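You operate a simulated robot arm through the tools that you are given. There is no shell and no other tool. Be economical: measure what you need, move in short steps, check, and stop when the job is done.

You run a simulated two-armed robot. Do the job below in one go: nothing can be reset, and whatever is moved stays where it is left.

## Task
Fetch the spelt jar and stand it on the work table top. Put the oat jar in the steel bowl. Fetch the rye jar and stand it on top of the yellow wax tin. Push the upper glazed door shut. Take the orange half on the top of the sideboard and put it away on the lower shelf of the baking dresser. Open the console drawer, put the white block on the top of the sideboard away in the inside of the console drawer, then shut the drawer. Pick up the brass pestle with one hand, pass it to the other hand and put it on the top of the laundry bench. Put the small jug on the yellow glazed plate on the worktop corner. Fetch the lemon and set it in the blue bowl. Pull the potato drawer open. Do these in any order. Set down upright: spelt jar, rye jar, small jug.

It is judged by the outcome, as a careful person would: the job done as asked, and still so three seconds after it is handed in. It fails if anything else is knocked over, pushed out of place, dropped, spilled or broken.

## Robot
Two 7-joint arms with fingered hands on one trunk, on a base that drives. Base frame: it is fixed to the floor where the robot stands at the start and does not move with it; the origin is under the middle of the robot, x ahead of it, y to its left, z up; the surface under the hand at the start is at about z = 90. Lengths are in cm, angles in rad, forces in N, time in s.
The left shoulder is at the start at [2.8, 10.4, 126.3], the right one opposite. With the tool pointing down near the work surface each hand reaches from about 16 to 56 cm from the robot's upright axis, wherever it stands, measured 20 degrees to its own side. Places, roughly: blue bowl (18x18x8 cm) [-340, -140, 50]; brass pestle (5x5x15 cm) [-340, -60, 90]; console drawer [-10, 250, 70]; glazed door [-310, -320, 50]; glazed plate (21x21x3 cm) [-310, 240, 90]; inside of the console drawer [-10, 250, 70]; lemon (8x6x6 cm) [-350, 40, 90]; lower shelf of the baking dresser [-350, -80, 50]; oat jar [-250, -350, 100]; orange half (8x8x4 cm) [-330, -290, 90]; potato drawer [70, 40, 30]; rye jar [-225, -350, 100]; small jug (14x10x16 cm) [-350, 40, 130]; spelt jar [50, 0, 100]; steel bowl (19x19x8 cm) [-340, -30, 90]; top of the laundry bench [-450, -10, 80]; white block (6x5x4 cm) [-340, -240, 90]; work table top [-110, 40, 90]; yellow wax tin [-475, 0, 50]. Payload 2.4 kg a hand.
The tool frame of a hand sits at the grasp point between the pads (the TCP): z along the fingers, y along the line on which they close. The tips reach 1.7 cm beyond it. The gripper opens to 8.8 cm. The gripper's body begins 4.7 cm behind the TCP. The gripper is a hand of 2 fingers: y runs from the thumb to the fingers, the wrist lies at [0, 0, -16.5] in the tool frame.
Orientation is that of the tool frame in the base frame, as a unit quaternion [w, x, y, z]. With the fingers straight down and closing along the base's y, the tool's x points along the base's -x, its y along +y and its z along -z.

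## Interface
- The arms move only by the tool move_arm. It takes "left_series", "right_series" or both (then of equal length, played together; a hand with none holds still); each is a list of rows, each an object (a shift or turn left out is 0) with "offset": the shift along the tool's x, y, z in m, a list of three; "rot": the turn, a rotation vector about the tool's x, y, z in rad, a list of three. In form: [{"offset": [dx, dy, dz], "rot": [ax, ay, az]}, ...]. A call has 1 to 12 rows; each row shifts and turns the commanded pose from where the row before left it, along the tool's axes as they then stand. A row lasts 0.2 s, in which the tool goes at most 5 cm and 0.15 rad; a call with a longer step from one row to the next is refused whole. Where a pose cannot be reached the arm comes as near as it can. A force on the tool above 40 N (or 10 N above the force at the start of the call, whichever is more), or a blocked arm, ends the call early, and 0.2 s more pass. In this call time passes only in rows, and 0.2 s behind the last. It gives the time, the measured TCP pose, the force on the tool (base axes), the opening and the grip force at its end, in the units of the frame above (readings bear some noise), with the torque about the TCP (base axes, N m) and any sound that the robot's microphone picked up, and new pictures: "views" is both (left out), scene, wrist or none (wrist: the cameras of the hands that moved).
- Cameras (640 x 400 px; columns grow to the right, rows downward): "scene" is now at [11.49, 3.19, 116.67]; the picture's right is [0.31, -0.95, 0.00], its down [-0.35, -0.12, -0.93] and it looks along [0.88, 0.29, -0.37] (base axes); focal length 214 px, centre (320, 200). "left" rides on the left gripper at [-5, 0.3, -6.3] in its tool frame; the picture's right is [-0.06, -1.00, 0.00], its down [0.78, -0.05, -0.62] and it looks along [0.62, -0.04, 0.79] (tool axes); focal length 275 px, centre (320, 200). "right" rides on the right gripper at [5, 0.3, -6.3] in its tool frame; the picture's right is [-0.06, 1.00, 0.00], its down [-0.78, -0.05, -0.62] and it looks along [-0.62, -0.04, 0.79] (tool axes); focal length 275 px, centre (320, 200).
- raise_lower(by): slides the trunk up (or, below 0, down) by that many cm; the arms and the scene camera ride with it, the base frame stays. It gives what a move gives, with no picture.
- drive_base(legs): drives the robot by 1 to 6 legs, each [ahead, left, turn to the left] in cm, cm and rad, along the robot's own axes; the way and the turn of a leg run together, so that a leg with both is an arc; at most 150 cm and 3.142 rad a leg. The arms and the cameras ride along, it lands a little off, and it stops where it bumps. It gives what a move gives, and a new picture of the scene camera.
- set_fingers(finger1, thumb_bend, hand): sets how far each is bent, from 0 (flat) to 100 (curled in); at 30 the hand is open as for a grip, at 70 the pads meet at the TCP. One left out holds its place. A second passes; each finger stops where it meets its share of the squeeze, and holds until it gets a number again. It is the only way to open and close the hand. It gives what a move gives, with no picture; readings hold the bend of each and the force on the fingers (four entries, about 0 where the hand has none), thumb and palm.
- head_to(pan, tilt): turns the head with the scene camera to pan (to the left, within 1.047 rad either way) and tilt (down, from -0.506 to 1.204), counted from straight ahead of the robot. It gives what a move gives, and a new picture of the scene camera.
- point_at(camera, pixels): there is no depth. For up to 12 entries [column, row, z] of the newest picture of that camera ("zoom" is the newest enlarged one), the place [x, y] in the base frame at which the ray of that pixel passes the height z, good to about 0.2 cm. The clock stands still meanwhile.
- zoom(camera, box): a new picture of the part [left, top, right, bottom] of that camera's present view, enlarged. The clock stands still meanwhile.
- finish_job(): hands the job in; it is judged then, once.

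Go step by step. Measure first, check grasps and placings, and put right what went wrong. The budget is 357 turns and 360 pictures, counting those below and the enlarged ones. Unless the task says otherwise, let go and move clear before handing in, and close with one line.

The tools are called after "Request:" as name(argument=value, ...) on one line, values as JSON. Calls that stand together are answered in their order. move_arm: Moves the arms, as the interface text tells. Its arguments: {"type":"object","properties":{"left_series":{"type":"array","items":{"type":"object","properties":{"offset":{"type":"array","items":{"type":"number"}},"rot":{"type":"array","items":{"type":"number"}}}}},"right_series":{"type":"array","items":{"type":"object","properties":{"offset":{"type":"array","items":{"type":"number"}},"rot":{"type":"array","items":{"type":"number"}}}}},"views":{"type":"string","enum":["both","scene","wrist","none"]}},"required":[]} The other tools are called the same way: raise_lower (by) slides the trunk up or down; set_fingers (finger1, thumb_bend, hand) moves the fingers one by one; drive_base (legs) drives the base; head_to (pan, tilt) turns the head that bears the scene camera; point_at (camera, pixels) gives the place at which the rays of pixels pass given heights; zoom (camera, box) takes an enlarged picture of a part of a camera's view; finish_job () hands the job in.

At the start:

```text
time_s: 0.0
left_eef_pos: [22.82, 30.27, 121.24]
left_ee_rot: [0.0, 0.001, 1.0, 0.0]
left_wrist_force: [-0.1, 0.1, -0.3]
left_ft_torque: [-0.01, 0.02, 0.02]
left_finger_gap: 8.81
left_gripper_force: 0.1
left_shape: jaw
left_bend: [30.0, 30.0]
left_finger forces: [0.0, 0.0, 0.0, 0.0, 0.0, 0.0]
right_eef_pos: [35.72, 1.34, 123.12]
right_ee_rot: [0.0, -0.002, 1.0, 0.0]
right_wrist_force: [-0.6, 0.4, -0.5]
right_ft_torque: [0.0, 0.0, 0.02]
right_finger_gap: 8.79
right_gripper_force: 0.1
right_shape: jaw
right_bend: [30.0, 30.0]
right_finger forces: [0.0, 0.1, 0.0, 0.0, 0.1, 0.0]
trunk travel left (down, up): [-49.3, 35.7]
robot x, y, heading: [0.04, -0.16, 0.001]
head pan, tilt: [0.318, 0.38]
```

scene: 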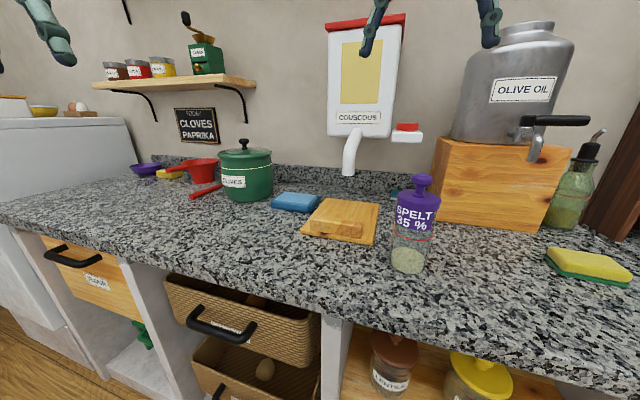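
right: 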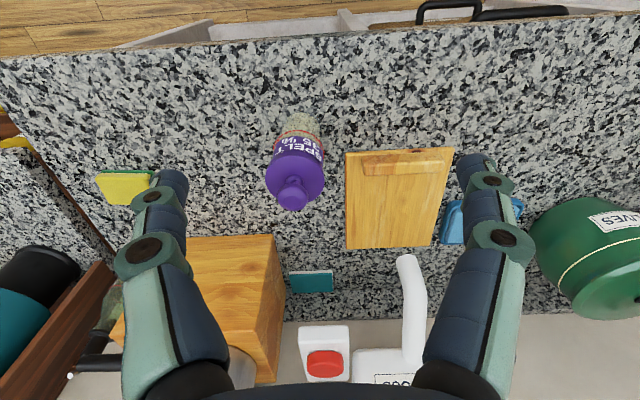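
left: 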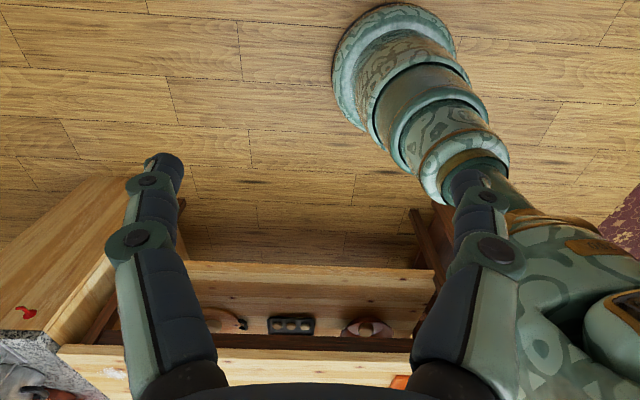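

The scene shows the spelt jar at about (410,240), with the potato drawer likely among the drawers below. I'll measure the jar first and look at it closer.

Request:
point_at(camera="scene", pixels=[[407, 268, 90], [421, 183, 105], [340, 220, 90], [222, 335, 60], [600, 262, 90], [190, 318, 70], [255, 330, 70]])

Request:
point_at(camera="right", pixels=[[298, 125, 90], [293, 195, 105], [345, 150, 90], [460, 150, 90]])

Request:
zoom(camera="scene", box=[360, 160, 480, 290])

Request:
head_to(pan=0.5, tilt=0.9)

```text
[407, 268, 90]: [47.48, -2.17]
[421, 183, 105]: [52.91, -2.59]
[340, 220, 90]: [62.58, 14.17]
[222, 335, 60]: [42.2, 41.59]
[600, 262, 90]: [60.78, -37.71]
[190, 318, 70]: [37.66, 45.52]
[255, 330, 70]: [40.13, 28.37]
```

```text
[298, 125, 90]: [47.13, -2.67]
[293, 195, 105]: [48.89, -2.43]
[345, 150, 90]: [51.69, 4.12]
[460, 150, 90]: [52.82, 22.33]
```

```text
3.08 times, centred on (420, 225) of scene
```

zoom: 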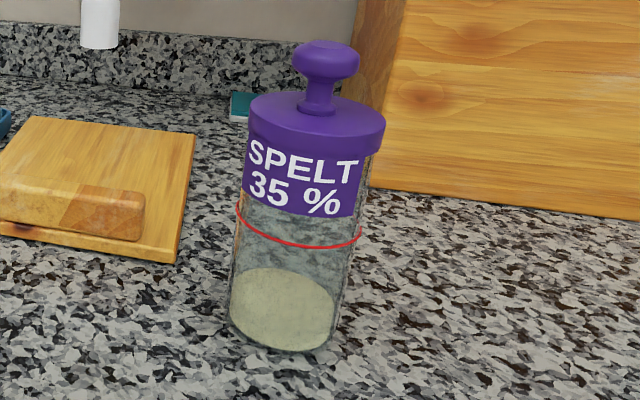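

```text
time_s: 0.9
left_eef_pos: [22.77, 30.33, 121.36]
left_ee_rot: [0.0, 0.0, 1.0, 0.0]
left_wrist_force: [-0.7, -0.3, 0.6]
left_ft_torque: [0.0, -0.02, 0.0]
left_finger_gap: 8.8
left_gripper_force: 0.0
left_shape: jaw
left_bend: [30.0, 30.0]
left_finger forces: [0.1, 0.0, 0.0, 0.0, 0.1, 0.0]
right_eef_pos: [35.67, 1.33, 123.07]
right_ee_rot: [0.001, 0.0, 1.0, 0.001]
right_wrist_force: [-0.6, -0.3, -0.3]
right_ft_torque: [0.0, 0.04, -0.01]
right_finger_gap: 8.77
right_gripper_force: 0.0
right_shape: jaw
right_bend: [30.0, 30.0]
right_finger forces: [0.1, 0.0, 0.0, 0.0, 0.0, 0.1]
trunk travel left (down, up): [-49.3, 35.7]
robot x, y, heading: [-0.2, -0.31, -0.0]
head pan, tilt: [0.499, 0.901]
```

scene: 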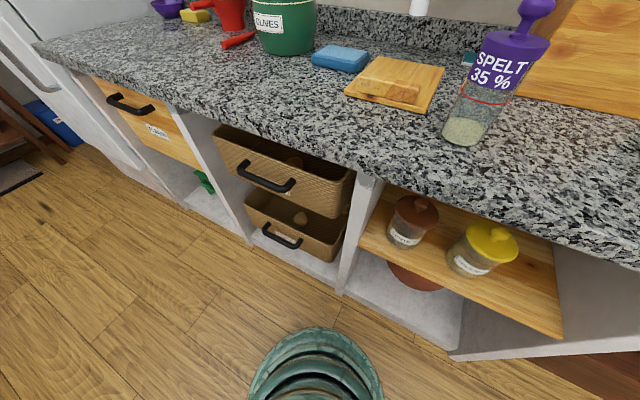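

Two wicker baskets show at (285,170) and (295,225). I'll enlarge them to read labels.

Request:
zoom(camera="scene", box=[180, 110, 380, 270])

Request:
point_at(camera="scene", pixels=[[282, 236, 30], [282, 236, 35], [265, 184, 60], [240, 170, 65], [345, 275, 10], [464, 140, 90], [350, 172, 87], [262, 225, 35], [300, 243, 35]])

Request:
zoom(camera="right", box=[240, 90, 360, 220])

```text
2.50 times, centred on (280, 190) of scene
```

zoom: 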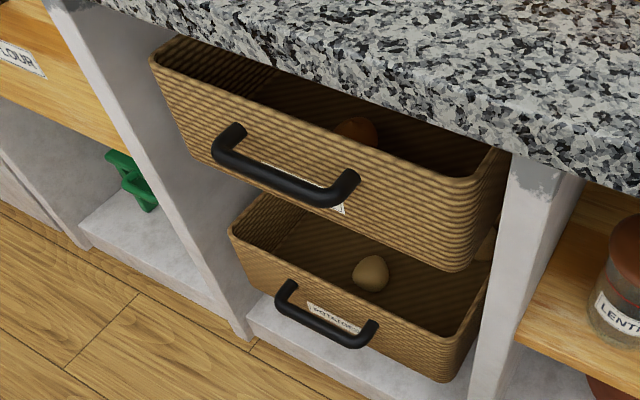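

```text
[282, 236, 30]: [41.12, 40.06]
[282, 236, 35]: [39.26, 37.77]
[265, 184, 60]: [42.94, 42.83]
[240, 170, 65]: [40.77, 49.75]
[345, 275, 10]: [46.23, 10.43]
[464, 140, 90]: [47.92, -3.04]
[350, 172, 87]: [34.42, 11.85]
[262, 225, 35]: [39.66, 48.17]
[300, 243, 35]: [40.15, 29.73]
```

```text
3.08 times, centred on (300, 155) of right
```

zoom: 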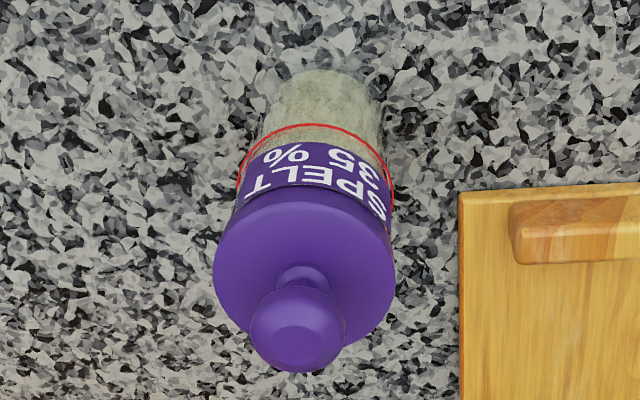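

The lower basket is the one labelled "POTATOES"; the spelt jar stands at about [48.3,-2.7], lid top ~103, glass between z 90 and 97. I'll shift base right so the left hand (camera up when horizontal) gets a side grip, then swing the left hand level.

Request:
drive_base(legs=[[-2, -18, 0]])

Request:
move_arm(left_series=[{"offset": [-0.015, 0, 0], "rot": [0, -0.15, 0]}, {"offset": [-0.0148, 0, 0.0022], "rot": [0, -0.15, 0]}, {"offset": [-0.0143, 0, 0.0044], "rot": [0, -0.15, 0]}, {"offset": [-0.0135, 0, 0.0065], "rot": [0, -0.15, 0]}, {"offset": [-0.0124, 0, 0.0085], "rot": [0, -0.15, 0]}, {"offset": [-0.011, 0, 0.0102], "rot": [0, -0.15, 0]}, {"offset": [-0.0093, 0, 0.0118], "rot": [0, -0.15, 0]}, {"offset": [-0.0075, 0, 0.013], "rot": [0, -0.15, 0]}, {"offset": [-0.0054, 0, 0.014], "rot": [0, -0.15, 0]}], views="wrist")

```text
time_s: 2.5
left_eef_pos: [20.88, 12.24, 121.34]
left_ee_rot: [0.0, 0.001, 1.0, -0.001]
left_wrist_force: [-0.3, -0.6, 0.7]
left_ft_torque: [-0.02, 0.02, 0.0]
left_finger_gap: 8.81
left_gripper_force: 0.1
left_shape: jaw
left_bend: [30.0, 30.0]
left_finger forces: [0.1, 0.0, 0.0, 0.1, 0.1, 0.0]
right_eef_pos: [33.68, -16.67, 123.04]
right_ee_rot: [0.0, 0.001, 1.0, 0.0]
right_wrist_force: [-0.2, -0.7, -0.5]
right_ft_torque: [-0.03, -0.02, 0.01]
right_finger_gap: 8.77
right_gripper_force: 0.3
right_shape: jaw
right_bend: [30.0, 30.0]
right_finger forces: [0.0, 0.1, 0.1, 0.0, 0.0, 0.0]
trunk travel left (down, up): [-49.3, 35.7]
robot x, y, heading: [-1.75, -17.91, 0.0]
head pan, tilt: [0.499, 0.901]
```

scene: 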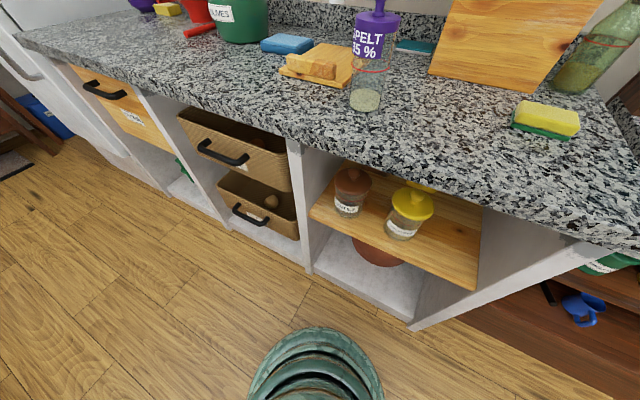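

```text
time_s: 4.5
left_eef_pos: [34.34, 12.32, 121.31]
left_ee_rot: [0.625, 0.001, 0.78, 0.0]
left_wrist_force: [0.4, -0.3, -0.1]
left_ft_torque: [-0.03, -0.01, 0.01]
left_finger_gap: 8.8
left_gripper_force: 0.0
left_shape: jaw
left_bend: [30.0, 30.0]
left_finger forces: [0.0, 0.1, 0.0, 0.0, 0.1, 0.1]
right_eef_pos: [33.61, -16.57, 123.11]
right_ee_rot: [0.0, 0.0, 1.0, 0.0]
right_wrist_force: [0.4, -0.2, 0.0]
right_ft_torque: [0.02, 0.0, -0.01]
right_finger_gap: 8.78
right_gripper_force: 0.0
right_shape: jaw
right_bend: [30.0, 30.0]
right_finger forces: [0.1, 0.0, 0.1, 0.0, 0.0, 0.0]
trunk travel left (down, up): [-49.3, 35.7]
robot x, y, heading: [-1.97, -17.85, 0.003]
head pan, tilt: [0.499, 0.901]
```

left: 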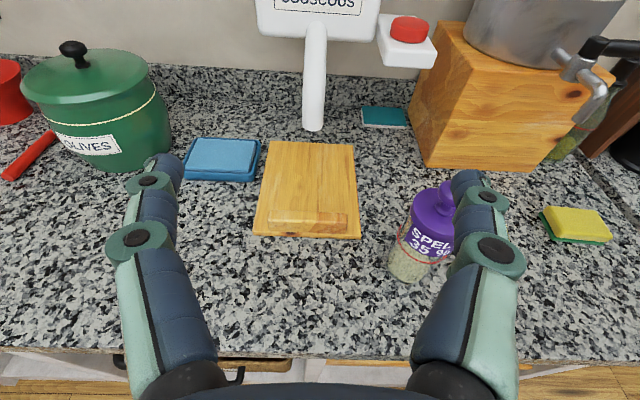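

The left hand is level at [34.3,12.3,121]; jar is to its right at (425,240). I'll move in front of the jar at grip height.

Request:
move_arm(left_series=[{"offset": [0.0334, -0.0214, 0.0129]}, {"offset": [0.0334, -0.0214, 0.0129]}, {"offset": [0.0334, -0.0214, 0.0129]}, {"offset": [0.0334, -0.0214, 0.0129]}, {"offset": [0.0334, -0.0214, 0.0129]}, {"offset": [0.0334, -0.0214, 0.0129]}, {"offset": [0.0334, -0.0214, 0.0129]}], views="both")

```text
time_s: 6.1
left_eef_pos: [38.14, -1.53, 96.86]
left_ee_rot: [0.628, 0.019, 0.777, 0.018]
left_wrist_force: [0.1, 0.5, -0.2]
left_ft_torque: [-0.01, 0.01, -0.01]
left_finger_gap: 8.79
left_gripper_force: 0.1
left_shape: jaw
left_bend: [30.0, 30.0]
left_finger forces: [0.1, 0.1, 0.1, 0.1, 0.1, 0.0]
right_eef_pos: [33.64, -16.66, 122.97]
right_ee_rot: [0.001, 0.001, 1.0, -0.001]
right_wrist_force: [-0.4, 0.8, -0.1]
right_ft_torque: [0.02, -0.02, -0.04]
right_finger_gap: 8.79
right_gripper_force: 0.1
right_shape: jaw
right_bend: [30.0, 30.0]
right_finger forces: [0.1, 0.1, 0.1, 0.0, 0.1, 0.0]
trunk travel left (down, up): [-49.3, 35.7]
robot x, y, heading: [-1.94, -18.03, -0.001]
head pan, tilt: [0.499, 0.901]
```

scene: 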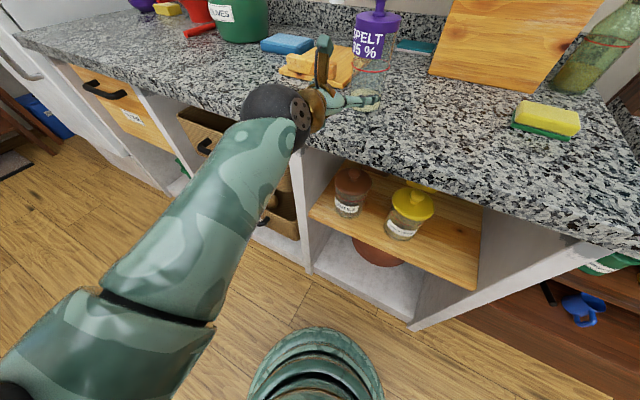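
left: 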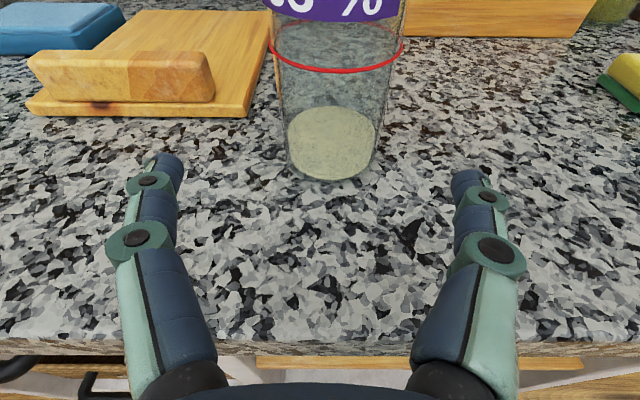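

The jar is nearly centred (col 333) between the fingers. I'll measure its base from this camera.

Request:
point_at(camera="left", pixels=[[333, 181, 90], [288, 150, 90], [378, 150, 90], [270, 45, 96], [400, 45, 96]])

```text
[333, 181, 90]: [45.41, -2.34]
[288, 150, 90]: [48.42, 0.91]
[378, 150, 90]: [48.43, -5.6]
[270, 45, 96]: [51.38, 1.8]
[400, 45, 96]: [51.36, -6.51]
```

Jar axis is about [48.5,-2.4], radius ~3.3. Moving in to surround it.

Request:
move_arm(left_series=[{"offset": [-0.0012, -0.003, 0.0328]}, {"offset": [-0.0012, -0.003, 0.0328]}, {"offset": [-0.0012, -0.003, 0.0328]}], views="wrist")

```text
time_s: 6.9
left_eef_pos: [47.6, -1.72, 94.41]
left_ee_rot: [0.623, 0.013, 0.782, 0.021]
left_wrist_force: [-0.8, 0.1, 0.3]
left_ft_torque: [-0.01, 0.01, -0.02]
left_finger_gap: 8.83
left_gripper_force: 0.0
left_shape: jaw
left_bend: [30.0, 30.0]
left_finger forces: [0.0, 0.1, 0.0, 0.1, 0.1, 0.1]
right_eef_pos: [33.66, -16.64, 122.98]
right_ee_rot: [0.0, 0.002, 1.0, 0.0]
right_wrist_force: [0.0, -0.9, -0.2]
right_ft_torque: [-0.02, 0.02, -0.03]
right_finger_gap: 8.8
right_gripper_force: 0.2
right_shape: jaw
right_bend: [30.0, 30.0]
right_finger forces: [0.0, 0.0, 0.0, 0.0, 0.0, 0.0]
trunk travel left (down, up): [-49.3, 35.7]
robot x, y, heading: [-1.93, -17.9, 0.0]
head pan, tilt: [0.499, 0.901]
```

left: 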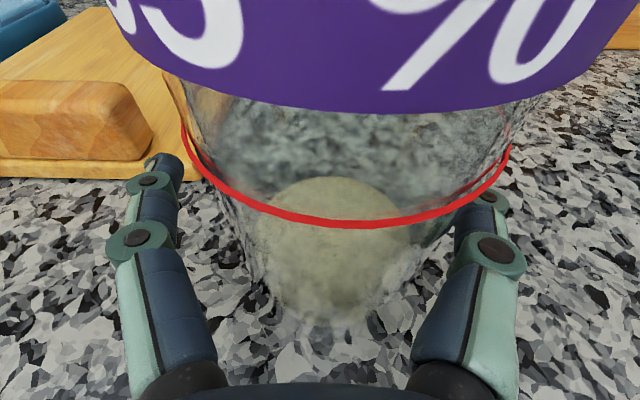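

The jar sits between the fingers, slightly to the right (col ~345); I'll shift a little and close.

Request:
move_arm(left_series=[{"offset": [-0.003, -0.006, 0.004]}], views="none")

Request:
set_fingers(hand="left", finger1=70, thumb_bend=70)

```text
time_s: 7.3
left_eef_pos: [48.24, -1.8, 95.0]
left_ee_rot: [0.626, 0.015, 0.78, 0.026]
left_wrist_force: [-0.3, -0.2, 0.9]
left_ft_torque: [0.03, 0.0, 0.02]
left_finger_gap: 8.8
left_gripper_force: 0.1
left_shape: jaw
left_bend: [30.0, 30.0]
left_finger forces: [0.0, 0.1, 0.1, 0.0, 0.1, 0.0]
right_eef_pos: [33.79, -16.51, 123.05]
right_ee_rot: [0.001, 0.001, 1.0, 0.0]
right_wrist_force: [-0.6, 0.4, 0.6]
right_ft_torque: [0.02, 0.0, 0.02]
right_finger_gap: 8.77
right_gripper_force: 0.1
right_shape: jaw
right_bend: [30.0, 30.0]
right_finger forces: [0.0, 0.1, 0.1, 0.0, 0.0, 0.0]
trunk travel left (down, up): [-49.3, 35.7]
robot x, y, heading: [-1.48, -18.1, -0.006]
head pan, tilt: [0.499, 0.901]
```

```text
time_s: 8.3
left_eef_pos: [48.4, -1.86, 95.08]
left_ee_rot: [0.626, 0.015, 0.779, 0.025]
left_wrist_force: [0.1, 0.2, 0.9]
left_ft_torque: [-0.01, 0.0, 0.01]
left_finger_gap: 5.24
left_gripper_force: 19.6
left_shape: fingers
left_bend: [51.0, 56.0]
left_finger forces: [19.7, 0.0, 0.0, 0.0, 19.2, 0.0]
right_eef_pos: [33.56, -16.6, 123.0]
right_ee_rot: [0.0, 0.0, 1.0, -0.001]
right_wrist_force: [0.4, 1.0, 0.0]
right_ft_torque: [0.03, -0.03, -0.01]
right_finger_gap: 8.8
right_gripper_force: 0.1
right_shape: jaw
right_bend: [30.0, 30.0]
right_finger forces: [0.1, 0.0, 0.1, 0.0, 0.1, 0.0]
trunk travel left (down, up): [-49.3, 35.7]
robot x, y, heading: [-2.17, -17.92, 0.0]
head pan, tilt: [0.499, 0.901]
```

The fingers hold with 19.6 N at a 5.2 gap. Lift with the trunk and check.

Request:
raise_lower(by=6)

Request:
head_to(pan=0.3, tilt=0.5)

```text
time_s: 9.3
left_eef_pos: [48.08, -0.88, 100.62]
left_ee_rot: [0.623, 0.021, 0.781, 0.037]
left_wrist_force: [0.2, 0.5, -3.6]
left_ft_torque: [0.02, -0.01, -0.01]
left_finger_gap: 5.21
left_gripper_force: 19.6
left_shape: fingers
left_bend: [51.0, 56.0]
left_finger forces: [19.6, 0.0, 0.0, 0.0, 19.2, 0.0]
right_eef_pos: [33.7, -16.58, 129.01]
right_ee_rot: [0.0, 0.001, 1.0, 0.0]
right_wrist_force: [-0.3, -0.2, -0.1]
right_ft_torque: [-0.01, 0.01, -0.01]
right_finger_gap: 8.79
right_gripper_force: 0.1
right_shape: jaw
right_bend: [30.0, 30.0]
right_finger forces: [0.0, 0.0, 0.0, 0.0, 0.0, 0.0]
trunk travel left (down, up): [-55.3, 29.7]
robot x, y, heading: [-1.77, -17.74, 0.0]
head pan, tilt: [0.499, 0.901]
```

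```text
time_s: 10.1
left_eef_pos: [48.35, -0.93, 100.88]
left_ee_rot: [0.625, 0.02, 0.779, 0.036]
left_wrist_force: [0.6, -0.5, -2.3]
left_ft_torque: [-0.01, -0.05, -0.01]
left_finger_gap: 5.28
left_gripper_force: 18.9
left_shape: fingers
left_bend: [51.0, 56.0]
left_finger forces: [19.6, 0.1, 0.1, 0.0, 19.2, 0.0]
right_eef_pos: [33.69, -16.66, 129.06]
right_ee_rot: [0.0, 0.001, 1.0, 0.0]
right_wrist_force: [0.2, -0.4, -0.1]
right_ft_torque: [0.0, -0.03, -0.01]
right_finger_gap: 8.79
right_gripper_force: 0.1
right_shape: jaw
right_bend: [30.0, 30.0]
right_finger forces: [0.1, 0.1, 0.0, 0.0, 0.0, 0.0]
trunk travel left (down, up): [-55.3, 29.7]
robot x, y, heading: [-1.77, -18.13, 0.002]
head pan, tilt: [0.3, 0.499]
```

scene: 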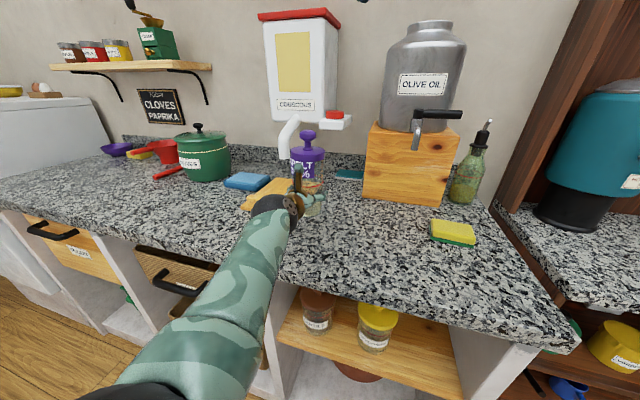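

The jar is lifted upright. I'll back away from the counter and draw the arm in, then turn to see the room.

Request:
drive_base(legs=[[-25, 0, 0]])

Request:
move_arm(left_series=[{"offset": [-0.008, 0.01, -0.03]}, {"offset": [-0.008, 0.01, -0.03]}, {"offset": [-0.008, 0.01, -0.03]}, {"offset": [-0.008, 0.01, -0.03]}], views="none")

Request:
head_to(pan=1.0, tilt=0.4)

Request:
drive_base(legs=[[0, 0, 1.57]])

```text
time_s: 11.9
left_eef_pos: [23.3, -0.89, 100.97]
left_ee_rot: [0.627, 0.02, 0.778, 0.034]
left_wrist_force: [-0.3, -0.4, -3.3]
left_ft_torque: [-0.02, 0.0, 0.0]
left_finger_gap: 5.25
left_gripper_force: 19.6
left_shape: fingers
left_bend: [51.0, 56.0]
left_finger forces: [19.6, 0.0, 0.0, 0.0, 19.3, 0.1]
right_eef_pos: [8.7, -16.59, 129.13]
right_ee_rot: [0.001, 0.001, 1.0, 0.001]
right_wrist_force: [0.0, 0.3, 0.3]
right_ft_torque: [0.02, -0.03, 0.01]
right_finger_gap: 8.78
right_gripper_force: 0.0
right_shape: jaw
right_bend: [30.0, 30.0]
right_finger forces: [0.0, 0.1, 0.1, 0.0, 0.1, 0.0]
trunk travel left (down, up): [-55.3, 29.7]
robot x, y, heading: [-27.09, -17.69, 0.001]
head pan, tilt: [0.3, 0.499]
```

scene: 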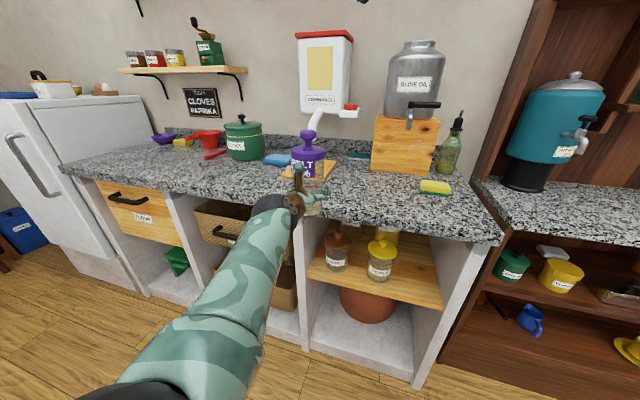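

```text
time_s: 12.7
left_eef_pos: [21.61, 2.55, 112.92]
left_ee_rot: [0.696, 0.031, 0.715, 0.059]
left_wrist_force: [0.2, -0.1, -2.3]
left_ft_torque: [0.02, -0.03, 0.01]
left_finger_gap: 5.25
left_gripper_force: 19.3
left_shape: fingers
left_bend: [52.0, 57.0]
left_finger forces: [19.5, 0.0, 0.0, 0.1, 19.3, 0.1]
right_eef_pos: [8.64, -16.48, 129.04]
right_ee_rot: [0.0, 0.001, 1.0, 0.0]
right_wrist_force: [-0.2, 0.2, 0.5]
right_ft_torque: [0.02, 0.0, 0.0]
right_finger_gap: 8.8
right_gripper_force: 0.0
right_shape: jaw
right_bend: [30.0, 30.0]
right_finger forces: [0.0, 0.0, 0.0, 0.0, 0.0, 0.0]
trunk travel left (down, up): [-55.3, 29.7]
robot x, y, heading: [-26.69, -18.01, -0.003]
head pan, tilt: [0.3, 0.499]
stopped in row 3 (left hand): the arm was blocked; the commanded pose is now the measured one
```

```text
time_s: 13.7
left_eef_pos: [21.63, 2.65, 112.85]
left_ee_rot: [0.696, 0.031, 0.715, 0.059]
left_wrist_force: [0.0, 0.8, -1.9]
left_ft_torque: [0.02, -0.01, -0.03]
left_finger_gap: 5.25
left_gripper_force: 19.6
left_shape: fingers
left_bend: [52.0, 57.0]
left_finger forces: [19.4, 0.1, 0.0, 0.1, 19.2, 0.0]
right_eef_pos: [8.69, -16.5, 128.96]
right_ee_rot: [-0.001, 0.001, 1.0, 0.0]
right_wrist_force: [0.6, 0.3, 0.3]
right_ft_torque: [0.02, -0.01, -0.02]
right_finger_gap: 8.81
right_gripper_force: 0.1
right_shape: jaw
right_bend: [30.0, 30.0]
right_finger forces: [0.0, 0.0, 0.1, 0.0, 0.0, 0.0]
trunk travel left (down, up): [-55.3, 29.7]
robot x, y, heading: [-26.93, -17.88, -0.003]
head pan, tilt: [1.0, 0.4]
```

scene: 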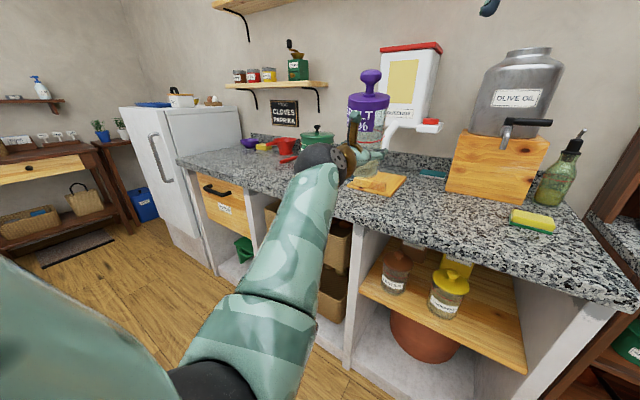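

```text
time_s: 17.9
left_eef_pos: [-47.31, 30.94, 112.81]
left_ee_rot: [0.451, -0.482, 0.529, 0.533]
left_wrist_force: [0.4, 0.5, -3.3]
left_ft_torque: [-0.02, -0.01, 0.01]
left_finger_gap: 5.22
left_gripper_force: 19.0
left_shape: fingers
left_bend: [52.0, 57.0]
left_finger forces: [18.8, 0.0, 0.1, 0.0, 18.5, 0.1]
right_eef_pos: [-28.19, 17.79, 129.15]
right_ee_rot: [-0.001, -0.705, 0.709, 0.001]
right_wrist_force: [0.5, 1.8, 0.3]
right_ft_torque: [0.01, 0.01, -0.02]
right_finger_gap: 8.82
right_gripper_force: 0.0
right_shape: jaw
right_bend: [30.0, 30.0]
right_finger forces: [0.0, 0.0, 0.0, 0.1, 0.0, 0.0]
trunk travel left (down, up): [-55.3, 29.7]
robot x, y, heading: [-27.18, -17.84, 1.563]
head pan, tilt: [1.0, 0.4]
```

scene: 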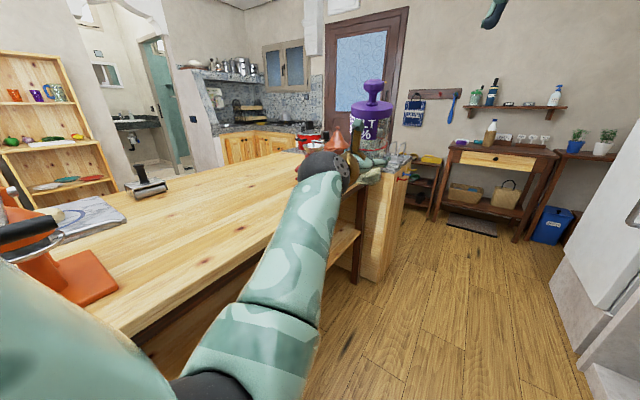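

The work table lies to the left; measure its edge and objects on it.

Request:
point_at(camera="scene", pixels=[[128, 335, 90], [240, 245, 90], [345, 155, 90], [90, 290, 90], [125, 215, 90], [140, 195, 90], [225, 170, 90], [35, 165, 90]])

Request:
zoom(camera="scene", box=[0, 120, 420, 340])

```text
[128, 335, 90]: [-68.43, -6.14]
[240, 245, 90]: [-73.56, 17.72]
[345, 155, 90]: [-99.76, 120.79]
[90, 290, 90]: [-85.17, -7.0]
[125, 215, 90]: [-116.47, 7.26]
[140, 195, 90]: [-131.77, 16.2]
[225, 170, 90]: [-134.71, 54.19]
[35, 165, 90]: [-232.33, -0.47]
```

```text
1.52 times, centred on (210, 230) of scene
```

zoom: 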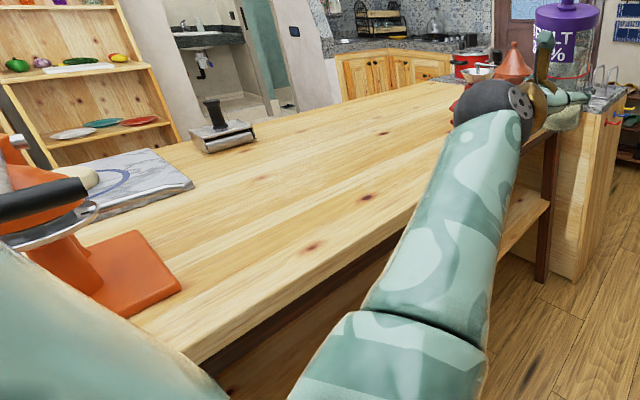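

The table edge runs at x≈-72 with clear top around y 15–60. I'll drive up beside it and turn to face it.

Request:
drive_base(legs=[[52, 0, 0], [0, 0, 1.57]])

Request:
head_to(pan=0.0, tilt=0.5)

```text
time_s: 24.8
left_eef_pos: [-75.43, 14.07, 112.91]
left_ee_rot: [0.059, 0.715, -0.035, -0.696]
left_wrist_force: [0.0, 0.4, -2.9]
left_ft_torque: [0.03, 0.02, 0.02]
left_finger_gap: 5.2
left_gripper_force: 18.2
left_shape: fingers
left_bend: [52.0, 57.0]
left_finger forces: [18.3, 0.0, 0.1, 0.1, 18.3, 0.0]
right_eef_pos: [-62.38, 33.34, 129.07]
right_ee_rot: [0.0, 1.0, -0.004, 0.001]
right_wrist_force: [-0.4, 0.4, 0.5]
right_ft_torque: [0.01, -0.01, -0.01]
right_finger_gap: 8.81
right_gripper_force: 0.0
right_shape: jaw
right_bend: [30.0, 30.0]
right_finger forces: [0.1, 0.1, 0.0, 0.1, 0.0, 0.0]
trunk travel left (down, up): [-55.3, 29.7]
robot x, y, heading: [-26.47, 34.34, 3.133]
head pan, tilt: [1.0, 0.4]
```

scene: 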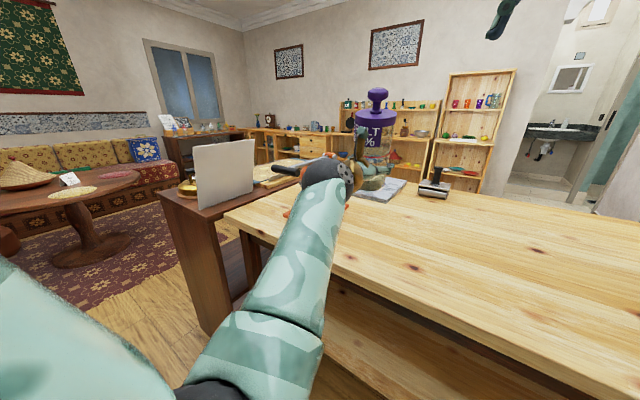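

```text
time_s: 26.1
left_eef_pos: [-75.46, 14.33, 112.85]
left_ee_rot: [0.058, 0.715, -0.035, -0.696]
left_wrist_force: [-0.5, 0.1, -3.1]
left_ft_torque: [0.02, 0.02, 0.01]
left_finger_gap: 5.21
left_gripper_force: 18.4
left_shape: fingers
left_bend: [52.0, 57.0]
left_finger forces: [18.5, 0.1, 0.0, 0.1, 18.5, 0.0]
right_eef_pos: [-62.32, 33.28, 129.06]
right_ee_rot: [0.0, 1.0, -0.005, -0.001]
right_wrist_force: [-0.1, 0.2, -0.4]
right_ft_torque: [0.0, -0.02, -0.01]
right_finger_gap: 8.8
right_gripper_force: 0.0
right_shape: jaw
right_bend: [30.0, 30.0]
right_finger forces: [0.0, 0.0, 0.1, 0.1, 0.0, 0.0]
trunk travel left (down, up): [-55.3, 29.7]
robot x, y, heading: [-26.68, 34.07, 3.131]
head pan, tilt: [0.0, 0.499]
```

scene: 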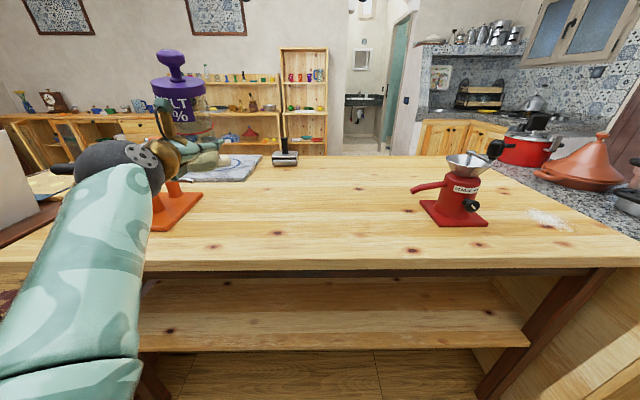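

The table middle around (300,220) is free; an orange stand is near (170,215). Measure.

Request:
point_at(camera="scene", pixels=[[200, 200, 90], [155, 230, 90], [300, 220, 90], [320, 262, 90], [420, 205, 90], [260, 265, 90]])

Request:
zoom(camera="left", box=[0, 0, 640, 400])

```text
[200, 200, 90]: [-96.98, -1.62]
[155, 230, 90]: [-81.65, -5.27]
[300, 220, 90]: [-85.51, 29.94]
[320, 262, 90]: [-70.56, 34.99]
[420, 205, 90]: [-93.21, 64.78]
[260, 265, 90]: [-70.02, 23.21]
```

```text
1.00 times, centred on (320, 200) of left (not enlarged: the box is as wide or as high as the picture)
```

zoom: 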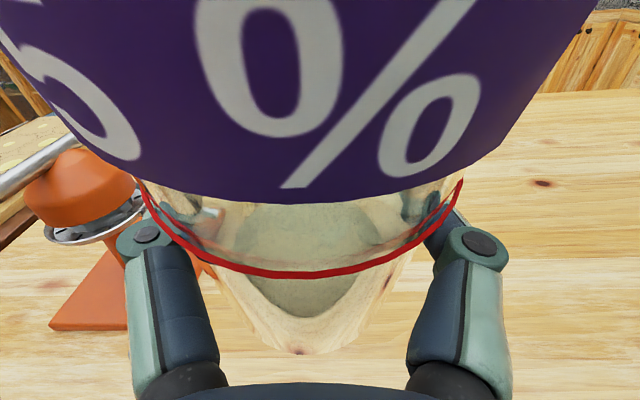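

I'll move the jar over the clear spot, re-level it to the grasp attitude, then lower by trunk.

Request:
drive_base(legs=[[8, -11, 0]])

Request:
move_arm(left_series=[{"rot": [0.019, 0.095, -0.033]}, {"rot": [0.019, 0.095, -0.033]}], views="none")

Request:
raise_lower(by=-14)

Request:
zoom(camera="scene", box=[0, 0, 640, 400])

```text
time_s: 27.4
left_eef_pos: [-83.4, 25.46, 112.81]
left_ee_rot: [0.058, 0.715, -0.036, -0.696]
left_wrist_force: [-0.8, 0.7, -3.6]
left_ft_torque: [-0.02, 0.02, 0.01]
left_finger_gap: 5.22
left_gripper_force: 18.5
left_shape: fingers
left_bend: [52.0, 57.0]
left_finger forces: [18.6, 0.1, 0.1, 0.0, 18.5, 0.0]
right_eef_pos: [-70.31, 44.63, 129.11]
right_ee_rot: [0.0, 1.0, -0.006, 0.0]
right_wrist_force: [0.7, 0.2, -0.7]
right_ft_torque: [0.01, 0.0, 0.01]
right_finger_gap: 8.77
right_gripper_force: 0.1
right_shape: jaw
right_bend: [30.0, 30.0]
right_finger forces: [0.0, 0.0, 0.0, 0.0, 0.0, 0.0]
trunk travel left (down, up): [-55.3, 29.7]
robot x, y, heading: [-34.35, 45.24, 3.13]
head pan, tilt: [0.0, 0.499]
```

scene: 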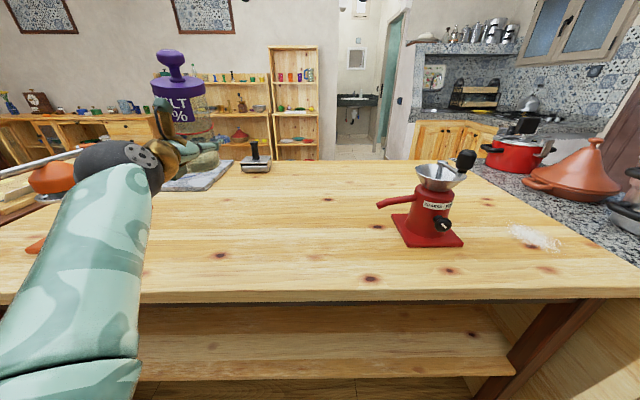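

```text
time_s: 28.0
left_eef_pos: [-83.34, 24.39, 113.01]
left_ee_rot: [0.039, 0.779, -0.027, -0.625]
left_wrist_force: [-0.2, -0.6, -2.6]
left_ft_torque: [-0.01, 0.01, 0.04]
left_finger_gap: 5.23
left_gripper_force: 18.1
left_shape: fingers
left_bend: [52.0, 57.0]
left_finger forces: [18.6, 0.1, 0.1, 0.0, 18.4, 0.0]
right_eef_pos: [-70.23, 44.56, 129.12]
right_ee_rot: [0.0, 1.0, -0.005, 0.0]
right_wrist_force: [0.6, -0.3, 0.7]
right_ft_torque: [-0.01, -0.02, -0.02]
right_finger_gap: 8.8
right_gripper_force: 0.1
right_shape: jaw
right_bend: [30.0, 30.0]
right_finger forces: [0.0, 0.0, 0.1, 0.0, 0.1, 0.1]
trunk travel left (down, up): [-55.3, 29.7]
robot x, y, heading: [-34.26, 45.27, 3.13]
head pan, tilt: [0.0, 0.499]
```

```text
time_s: 29.6
left_eef_pos: [-83.29, 24.39, 99.08]
left_ee_rot: [0.04, 0.779, -0.028, -0.625]
left_wrist_force: [-1.2, -0.5, -3.3]
left_ft_torque: [0.01, 0.0, -0.03]
left_finger_gap: 5.23
left_gripper_force: 18.7
left_shape: fingers
left_bend: [52.0, 57.0]
left_finger forces: [18.6, 0.0, 0.0, 0.0, 18.5, 0.0]
right_eef_pos: [-70.25, 44.47, 115.07]
right_ee_rot: [0.0, 1.0, -0.005, -0.001]
right_wrist_force: [-0.4, -0.6, -0.4]
right_ft_torque: [0.03, 0.01, 0.03]
right_finger_gap: 8.8
right_gripper_force: 0.0
right_shape: jaw
right_bend: [30.0, 30.0]
right_finger forces: [0.0, 0.0, 0.1, 0.0, 0.0, 0.1]
trunk travel left (down, up): [-41.3, 43.7]
robot x, y, heading: [-34.55, 45.49, 3.129]
head pan, tilt: [0.0, 0.499]
```

```text
1.00 times, centred on (320, 200) of scene (not enlarged: the box is as wide or as high as the picture)
```

zoom: 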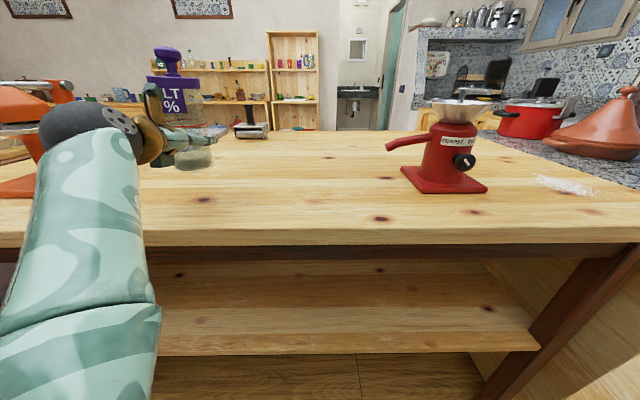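

Jar hangs upright above the table at z 99. Lower in small steps watching the force.

Request:
raise_lower(by=-3)

Request:
raise_lower(by=-0.7)

Request:
zoom(camera="left", box=[100, 100, 540, 400])

```text
time_s: 30.4
left_eef_pos: [-83.29, 24.39, 96.16]
left_ee_rot: [0.04, 0.779, -0.029, -0.626]
left_wrist_force: [-0.1, -0.8, -3.2]
left_ft_torque: [0.0, 0.01, -0.03]
left_finger_gap: 5.2
left_gripper_force: 18.7
left_shape: fingers
left_bend: [52.0, 57.0]
left_finger forces: [18.7, 0.0, 0.0, 0.0, 18.4, 0.1]
right_eef_pos: [-70.16, 44.53, 112.12]
right_ee_rot: [0.0, 1.0, -0.004, 0.001]
right_wrist_force: [0.5, 1.1, -0.1]
right_ft_torque: [0.05, 0.01, 0.01]
right_finger_gap: 8.8
right_gripper_force: 0.1
right_shape: jaw
right_bend: [30.0, 30.0]
right_finger forces: [0.0, 0.0, 0.0, 0.0, 0.0, 0.0]
trunk travel left (down, up): [-38.3, 46.7]
robot x, y, heading: [-34.51, 45.69, 3.135]
head pan, tilt: [0.0, 0.499]
```

```text
time_s: 31.0
left_eef_pos: [-83.38, 24.39, 95.43]
left_ee_rot: [0.04, 0.778, -0.027, -0.627]
left_wrist_force: [0.3, 0.2, -3.4]
left_ft_torque: [0.01, 0.02, -0.01]
left_finger_gap: 5.21
left_gripper_force: 18.3
left_shape: fingers
left_bend: [52.0, 57.0]
left_finger forces: [18.6, 0.0, 0.0, 0.1, 18.4, 0.0]
right_eef_pos: [-70.25, 44.48, 111.44]
right_ee_rot: [0.001, 1.0, -0.006, -0.001]
right_wrist_force: [0.2, -0.4, -0.4]
right_ft_torque: [0.0, -0.01, 0.02]
right_finger_gap: 8.79
right_gripper_force: 0.1
right_shape: jaw
right_bend: [30.0, 30.0]
right_finger forces: [0.1, 0.0, 0.1, 0.0, 0.0, 0.1]
trunk travel left (down, up): [-37.6, 47.4]
robot x, y, heading: [-34.48, 45.37, 3.129]
head pan, tilt: [0.0, 0.499]
```

```text
1.33 times, centred on (320, 250) of left
```

zoom: 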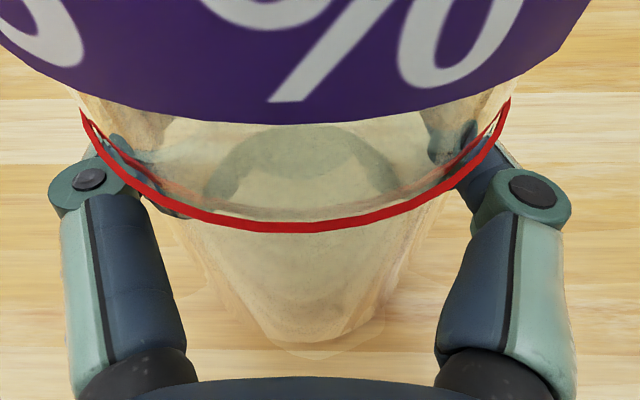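

Still hanging (−3.4 N). Keep lowering in small steps.

Request:
raise_lower(by=-0.5)

Request:
raise_lower(by=-0.5)

```text
time_s: 31.5
left_eef_pos: [-83.51, 24.53, 95.0]
left_ee_rot: [0.039, 0.777, -0.027, -0.627]
left_wrist_force: [0.2, 0.2, -3.2]
left_ft_torque: [0.02, 0.02, -0.04]
left_finger_gap: 5.22
left_gripper_force: 18.1
left_shape: fingers
left_bend: [52.0, 57.0]
left_finger forces: [18.7, 0.0, 0.0, 0.0, 18.5, 0.1]
right_eef_pos: [-70.12, 44.54, 110.93]
right_ee_rot: [0.001, 1.0, -0.005, 0.001]
right_wrist_force: [0.8, -0.3, -0.6]
right_ft_torque: [-0.01, 0.03, 0.01]
right_finger_gap: 8.79
right_gripper_force: 0.1
right_shape: jaw
right_bend: [30.0, 30.0]
right_finger forces: [0.1, 0.0, 0.0, 0.0, 0.1, 0.0]
trunk travel left (down, up): [-37.1, 47.9]
robot x, y, heading: [-34.62, 45.72, 3.132]
head pan, tilt: [0.0, 0.499]
```

```text
time_s: 32.0
left_eef_pos: [-83.33, 24.41, 94.54]
left_ee_rot: [0.039, 0.777, -0.027, -0.628]
left_wrist_force: [-0.3, 0.3, -3.0]
left_ft_torque: [0.0, -0.02, 0.0]
left_finger_gap: 5.22
left_gripper_force: 18.1
left_shape: fingers
left_bend: [52.0, 57.0]
left_finger forces: [18.6, 0.1, 0.1, 0.0, 18.4, 0.0]
right_eef_pos: [-70.2, 44.41, 110.37]
right_ee_rot: [0.0, 1.0, -0.005, 0.0]
right_wrist_force: [0.3, 0.8, -0.3]
right_ft_torque: [0.0, -0.01, 0.01]
right_finger_gap: 8.8
right_gripper_force: 0.0
right_shape: jaw
right_bend: [30.0, 30.0]
right_finger forces: [0.0, 0.0, 0.0, 0.0, 0.0, 0.1]
trunk travel left (down, up): [-36.6, 48.4]
robot x, y, heading: [-34.7, 45.57, 3.131]
head pan, tilt: [0.0, 0.499]
```

Request:
raise_lower(by=-0.5)

Request:
raise_lower(by=-0.5)

Request:
zoom(camera="scene", box=[100, 20, 300, 220])

```text
time_s: 32.6
left_eef_pos: [-83.47, 24.48, 94.01]
left_ee_rot: [0.038, 0.777, -0.027, -0.628]
left_wrist_force: [0.7, 0.0, -2.7]
left_ft_torque: [0.03, 0.0, -0.01]
left_finger_gap: 5.21
left_gripper_force: 18.1
left_shape: fingers
left_bend: [52.0, 57.0]
left_finger forces: [18.7, 0.1, 0.0, 0.0, 18.4, 0.0]
right_eef_pos: [-70.23, 44.61, 109.92]
right_ee_rot: [0.0, 1.0, -0.006, 0.0]
right_wrist_force: [0.2, 0.0, 0.7]
right_ft_torque: [0.0, 0.01, -0.02]
right_finger_gap: 8.77
right_gripper_force: 0.0
right_shape: jaw
right_bend: [30.0, 30.0]
right_finger forces: [0.0, 0.0, 0.0, 0.0, 0.1, 0.1]
trunk travel left (down, up): [-36.1, 48.9]
robot x, y, heading: [-34.56, 45.2, 3.133]
head pan, tilt: [0.0, 0.499]
```

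```text
time_s: 33.1
left_eef_pos: [-83.51, 24.59, 93.61]
left_ee_rot: [0.038, 0.777, -0.027, -0.628]
left_wrist_force: [-0.6, 0.4, -2.8]
left_ft_torque: [0.05, -0.03, -0.01]
left_finger_gap: 5.23
left_gripper_force: 18.2
left_shape: fingers
left_bend: [52.0, 57.0]
left_finger forces: [18.7, 0.1, 0.0, 0.0, 18.4, 0.1]
right_eef_pos: [-70.12, 44.49, 109.36]
right_ee_rot: [-0.001, 1.0, -0.005, 0.0]
right_wrist_force: [-0.3, -0.2, -0.3]
right_ft_torque: [-0.01, -0.01, 0.01]
right_finger_gap: 8.78
right_gripper_force: 0.0
right_shape: jaw
right_bend: [30.0, 30.0]
right_finger forces: [0.0, 0.0, 0.0, 0.0, 0.1, 0.1]
trunk travel left (down, up): [-35.6, 49.4]
robot x, y, heading: [-34.64, 45.43, 3.132]
head pan, tilt: [0.0, 0.499]
```

```text
2.00 times, centred on (200, 120) of scene
```

zoom: 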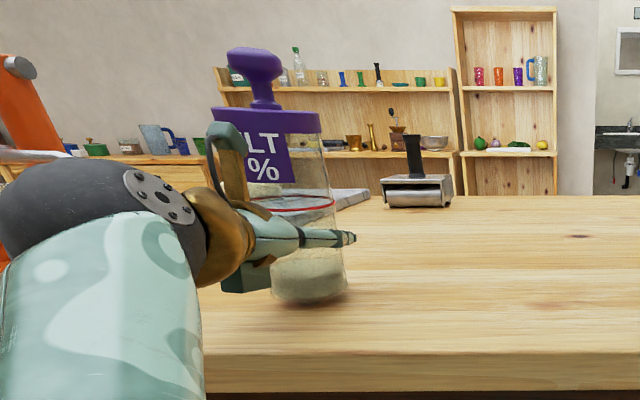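

Shadow nearly meets the base; continue lowering.

Request:
raise_lower(by=-0.5)

Request:
raise_lower(by=-0.4)

Request:
zoom(camera="scene", box=[150, 50, 250, 150])

```text
time_s: 33.7
left_eef_pos: [-83.53, 24.48, 93.16]
left_ee_rot: [0.037, 0.777, -0.027, -0.628]
left_wrist_force: [0.0, -1.5, -2.3]
left_ft_torque: [0.0, 0.02, 0.03]
left_finger_gap: 5.24
left_gripper_force: 18.6
left_shape: fingers
left_bend: [52.0, 57.0]
left_finger forces: [18.6, 0.0, 0.0, 0.0, 18.4, 0.0]
right_eef_pos: [-70.02, 44.43, 108.87]
right_ee_rot: [0.0, 1.0, -0.005, 0.001]
right_wrist_force: [0.1, 0.1, 0.5]
right_ft_torque: [0.03, -0.02, 0.01]
right_finger_gap: 8.77
right_gripper_force: 0.0
right_shape: jaw
right_bend: [30.0, 30.0]
right_finger forces: [0.1, 0.0, 0.0, 0.0, 0.1, 0.0]
trunk travel left (down, up): [-35.1, 49.9]
robot x, y, heading: [-34.23, 45.23, 3.133]
head pan, tilt: [0.0, 0.499]
```

```text
time_s: 34.2
left_eef_pos: [-83.39, 24.64, 92.87]
left_ee_rot: [0.038, 0.775, -0.026, -0.63]
left_wrist_force: [-2.2, -3.0, 10.3]
left_ft_torque: [0.2, 0.02, 0.02]
left_finger_gap: 5.25
left_gripper_force: 19.0
left_shape: fingers
left_bend: [52.0, 58.0]
left_finger forces: [20.5, 0.0, 0.0, 0.0, 17.4, 0.0]
right_eef_pos: [-70.1, 44.54, 108.47]
right_ee_rot: [0.0, 1.0, -0.005, -0.001]
right_wrist_force: [0.5, 0.1, 1.0]
right_ft_torque: [-0.04, -0.01, 0.01]
right_finger_gap: 8.8
right_gripper_force: 0.0
right_shape: jaw
right_bend: [30.0, 30.0]
right_finger forces: [0.1, 0.0, 0.1, 0.0, 0.0, 0.0]
trunk travel left (down, up): [-34.7, 50.3]
robot x, y, heading: [-34.76, 45.41, 3.132]
head pan, tilt: [0.0, 0.499]
```

```text
4.00 times, centred on (200, 100) of scene
```

zoom: 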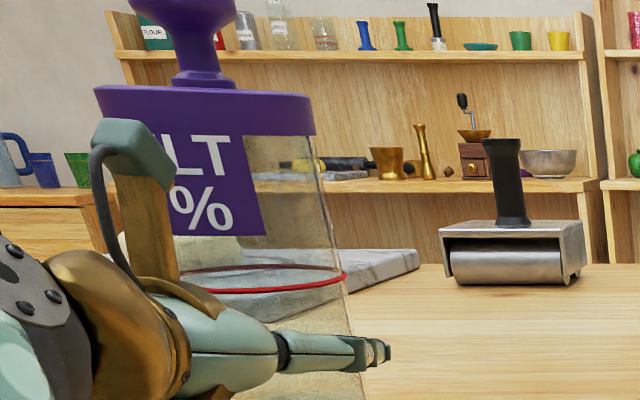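

Contact (+10 N). Ease up a hair and open the fingers.

Request:
raise_lower(by=0.2)

Request:
set_fingers(hand="left", finger1=30, thumb_bend=30)

Request:
drive_base(legs=[[-18, 0, 0]])

```text
time_s: 34.7
left_eef_pos: [-83.53, 24.59, 92.98]
left_ee_rot: [0.037, 0.776, -0.027, -0.629]
left_wrist_force: [0.1, -0.3, 2.4]
left_ft_torque: [0.15, 0.0, 0.01]
left_finger_gap: 5.21
left_gripper_force: 18.8
left_shape: fingers
left_bend: [52.0, 58.0]
left_finger forces: [19.2, 0.0, 0.0, 0.0, 18.2, 0.1]
right_eef_pos: [-70.19, 44.46, 108.69]
right_ee_rot: [0.0, 1.0, -0.005, -0.001]
right_wrist_force: [-0.5, -0.6, 0.0]
right_ft_torque: [0.02, 0.01, 0.0]
right_finger_gap: 8.79
right_gripper_force: 0.0
right_shape: jaw
right_bend: [30.0, 30.0]
right_finger forces: [0.0, 0.0, 0.0, 0.1, 0.0, 0.0]
trunk travel left (down, up): [-34.9, 50.1]
robot x, y, heading: [-34.15, 45.58, 3.128]
head pan, tilt: [0.0, 0.499]
```

```text
time_s: 35.7
left_eef_pos: [-83.44, 24.54, 93.08]
left_ee_rot: [0.038, 0.776, -0.026, -0.629]
left_wrist_force: [0.1, -0.3, 1.0]
left_ft_torque: [0.0, 0.0, 0.01]
left_finger_gap: 8.36
left_gripper_force: 0.1
left_shape: fingers
left_bend: [30.0, 30.0]
left_finger forces: [0.0, 0.0, 0.0, 0.1, 0.0, 0.0]
right_eef_pos: [-70.14, 44.49, 108.63]
right_ee_rot: [0.001, 1.0, -0.005, 0.0]
right_wrist_force: [0.1, 0.2, 0.0]
right_ft_torque: [0.01, -0.03, 0.01]
right_finger_gap: 8.79
right_gripper_force: 0.0
right_shape: jaw
right_bend: [30.0, 30.0]
right_finger forces: [0.1, 0.1, 0.0, 0.0, 0.1, 0.0]
trunk travel left (down, up): [-34.9, 50.1]
robot x, y, heading: [-34.55, 45.38, 3.131]
head pan, tilt: [0.0, 0.499]
```

```text
time_s: 37.2
left_eef_pos: [-65.49, 24.39, 93.05]
left_ee_rot: [0.037, 0.776, -0.027, -0.629]
left_wrist_force: [0.5, -0.6, -0.5]
left_ft_torque: [-0.03, 0.01, 0.0]
left_finger_gap: 8.36
left_gripper_force: 0.1
left_shape: fingers
left_bend: [30.0, 30.0]
left_finger forces: [0.1, 0.0, 0.0, 0.0, 0.1, 0.0]
right_eef_pos: [-52.27, 44.44, 108.68]
right_ee_rot: [0.0, 1.0, -0.006, 0.0]
right_wrist_force: [-0.1, 0.2, 0.0]
right_ft_torque: [-0.04, 0.04, 0.0]
right_finger_gap: 8.78
right_gripper_force: 0.0
right_shape: jaw
right_bend: [30.0, 30.0]
right_finger forces: [0.0, 0.0, 0.0, 0.0, 0.1, 0.0]
trunk travel left (down, up): [-34.9, 50.1]
robot x, y, heading: [-16.15, 44.77, 3.13]
head pan, tilt: [0.0, 0.499]
```

scene: 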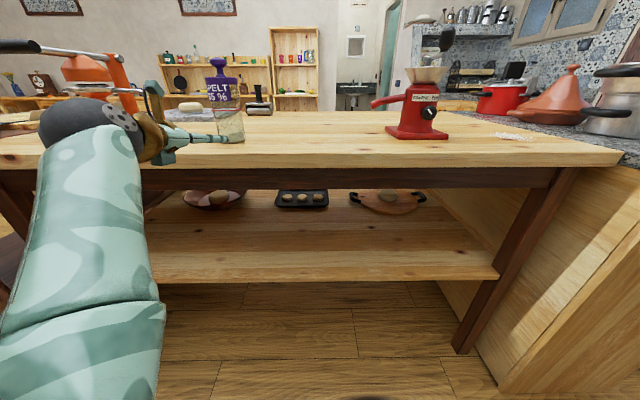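

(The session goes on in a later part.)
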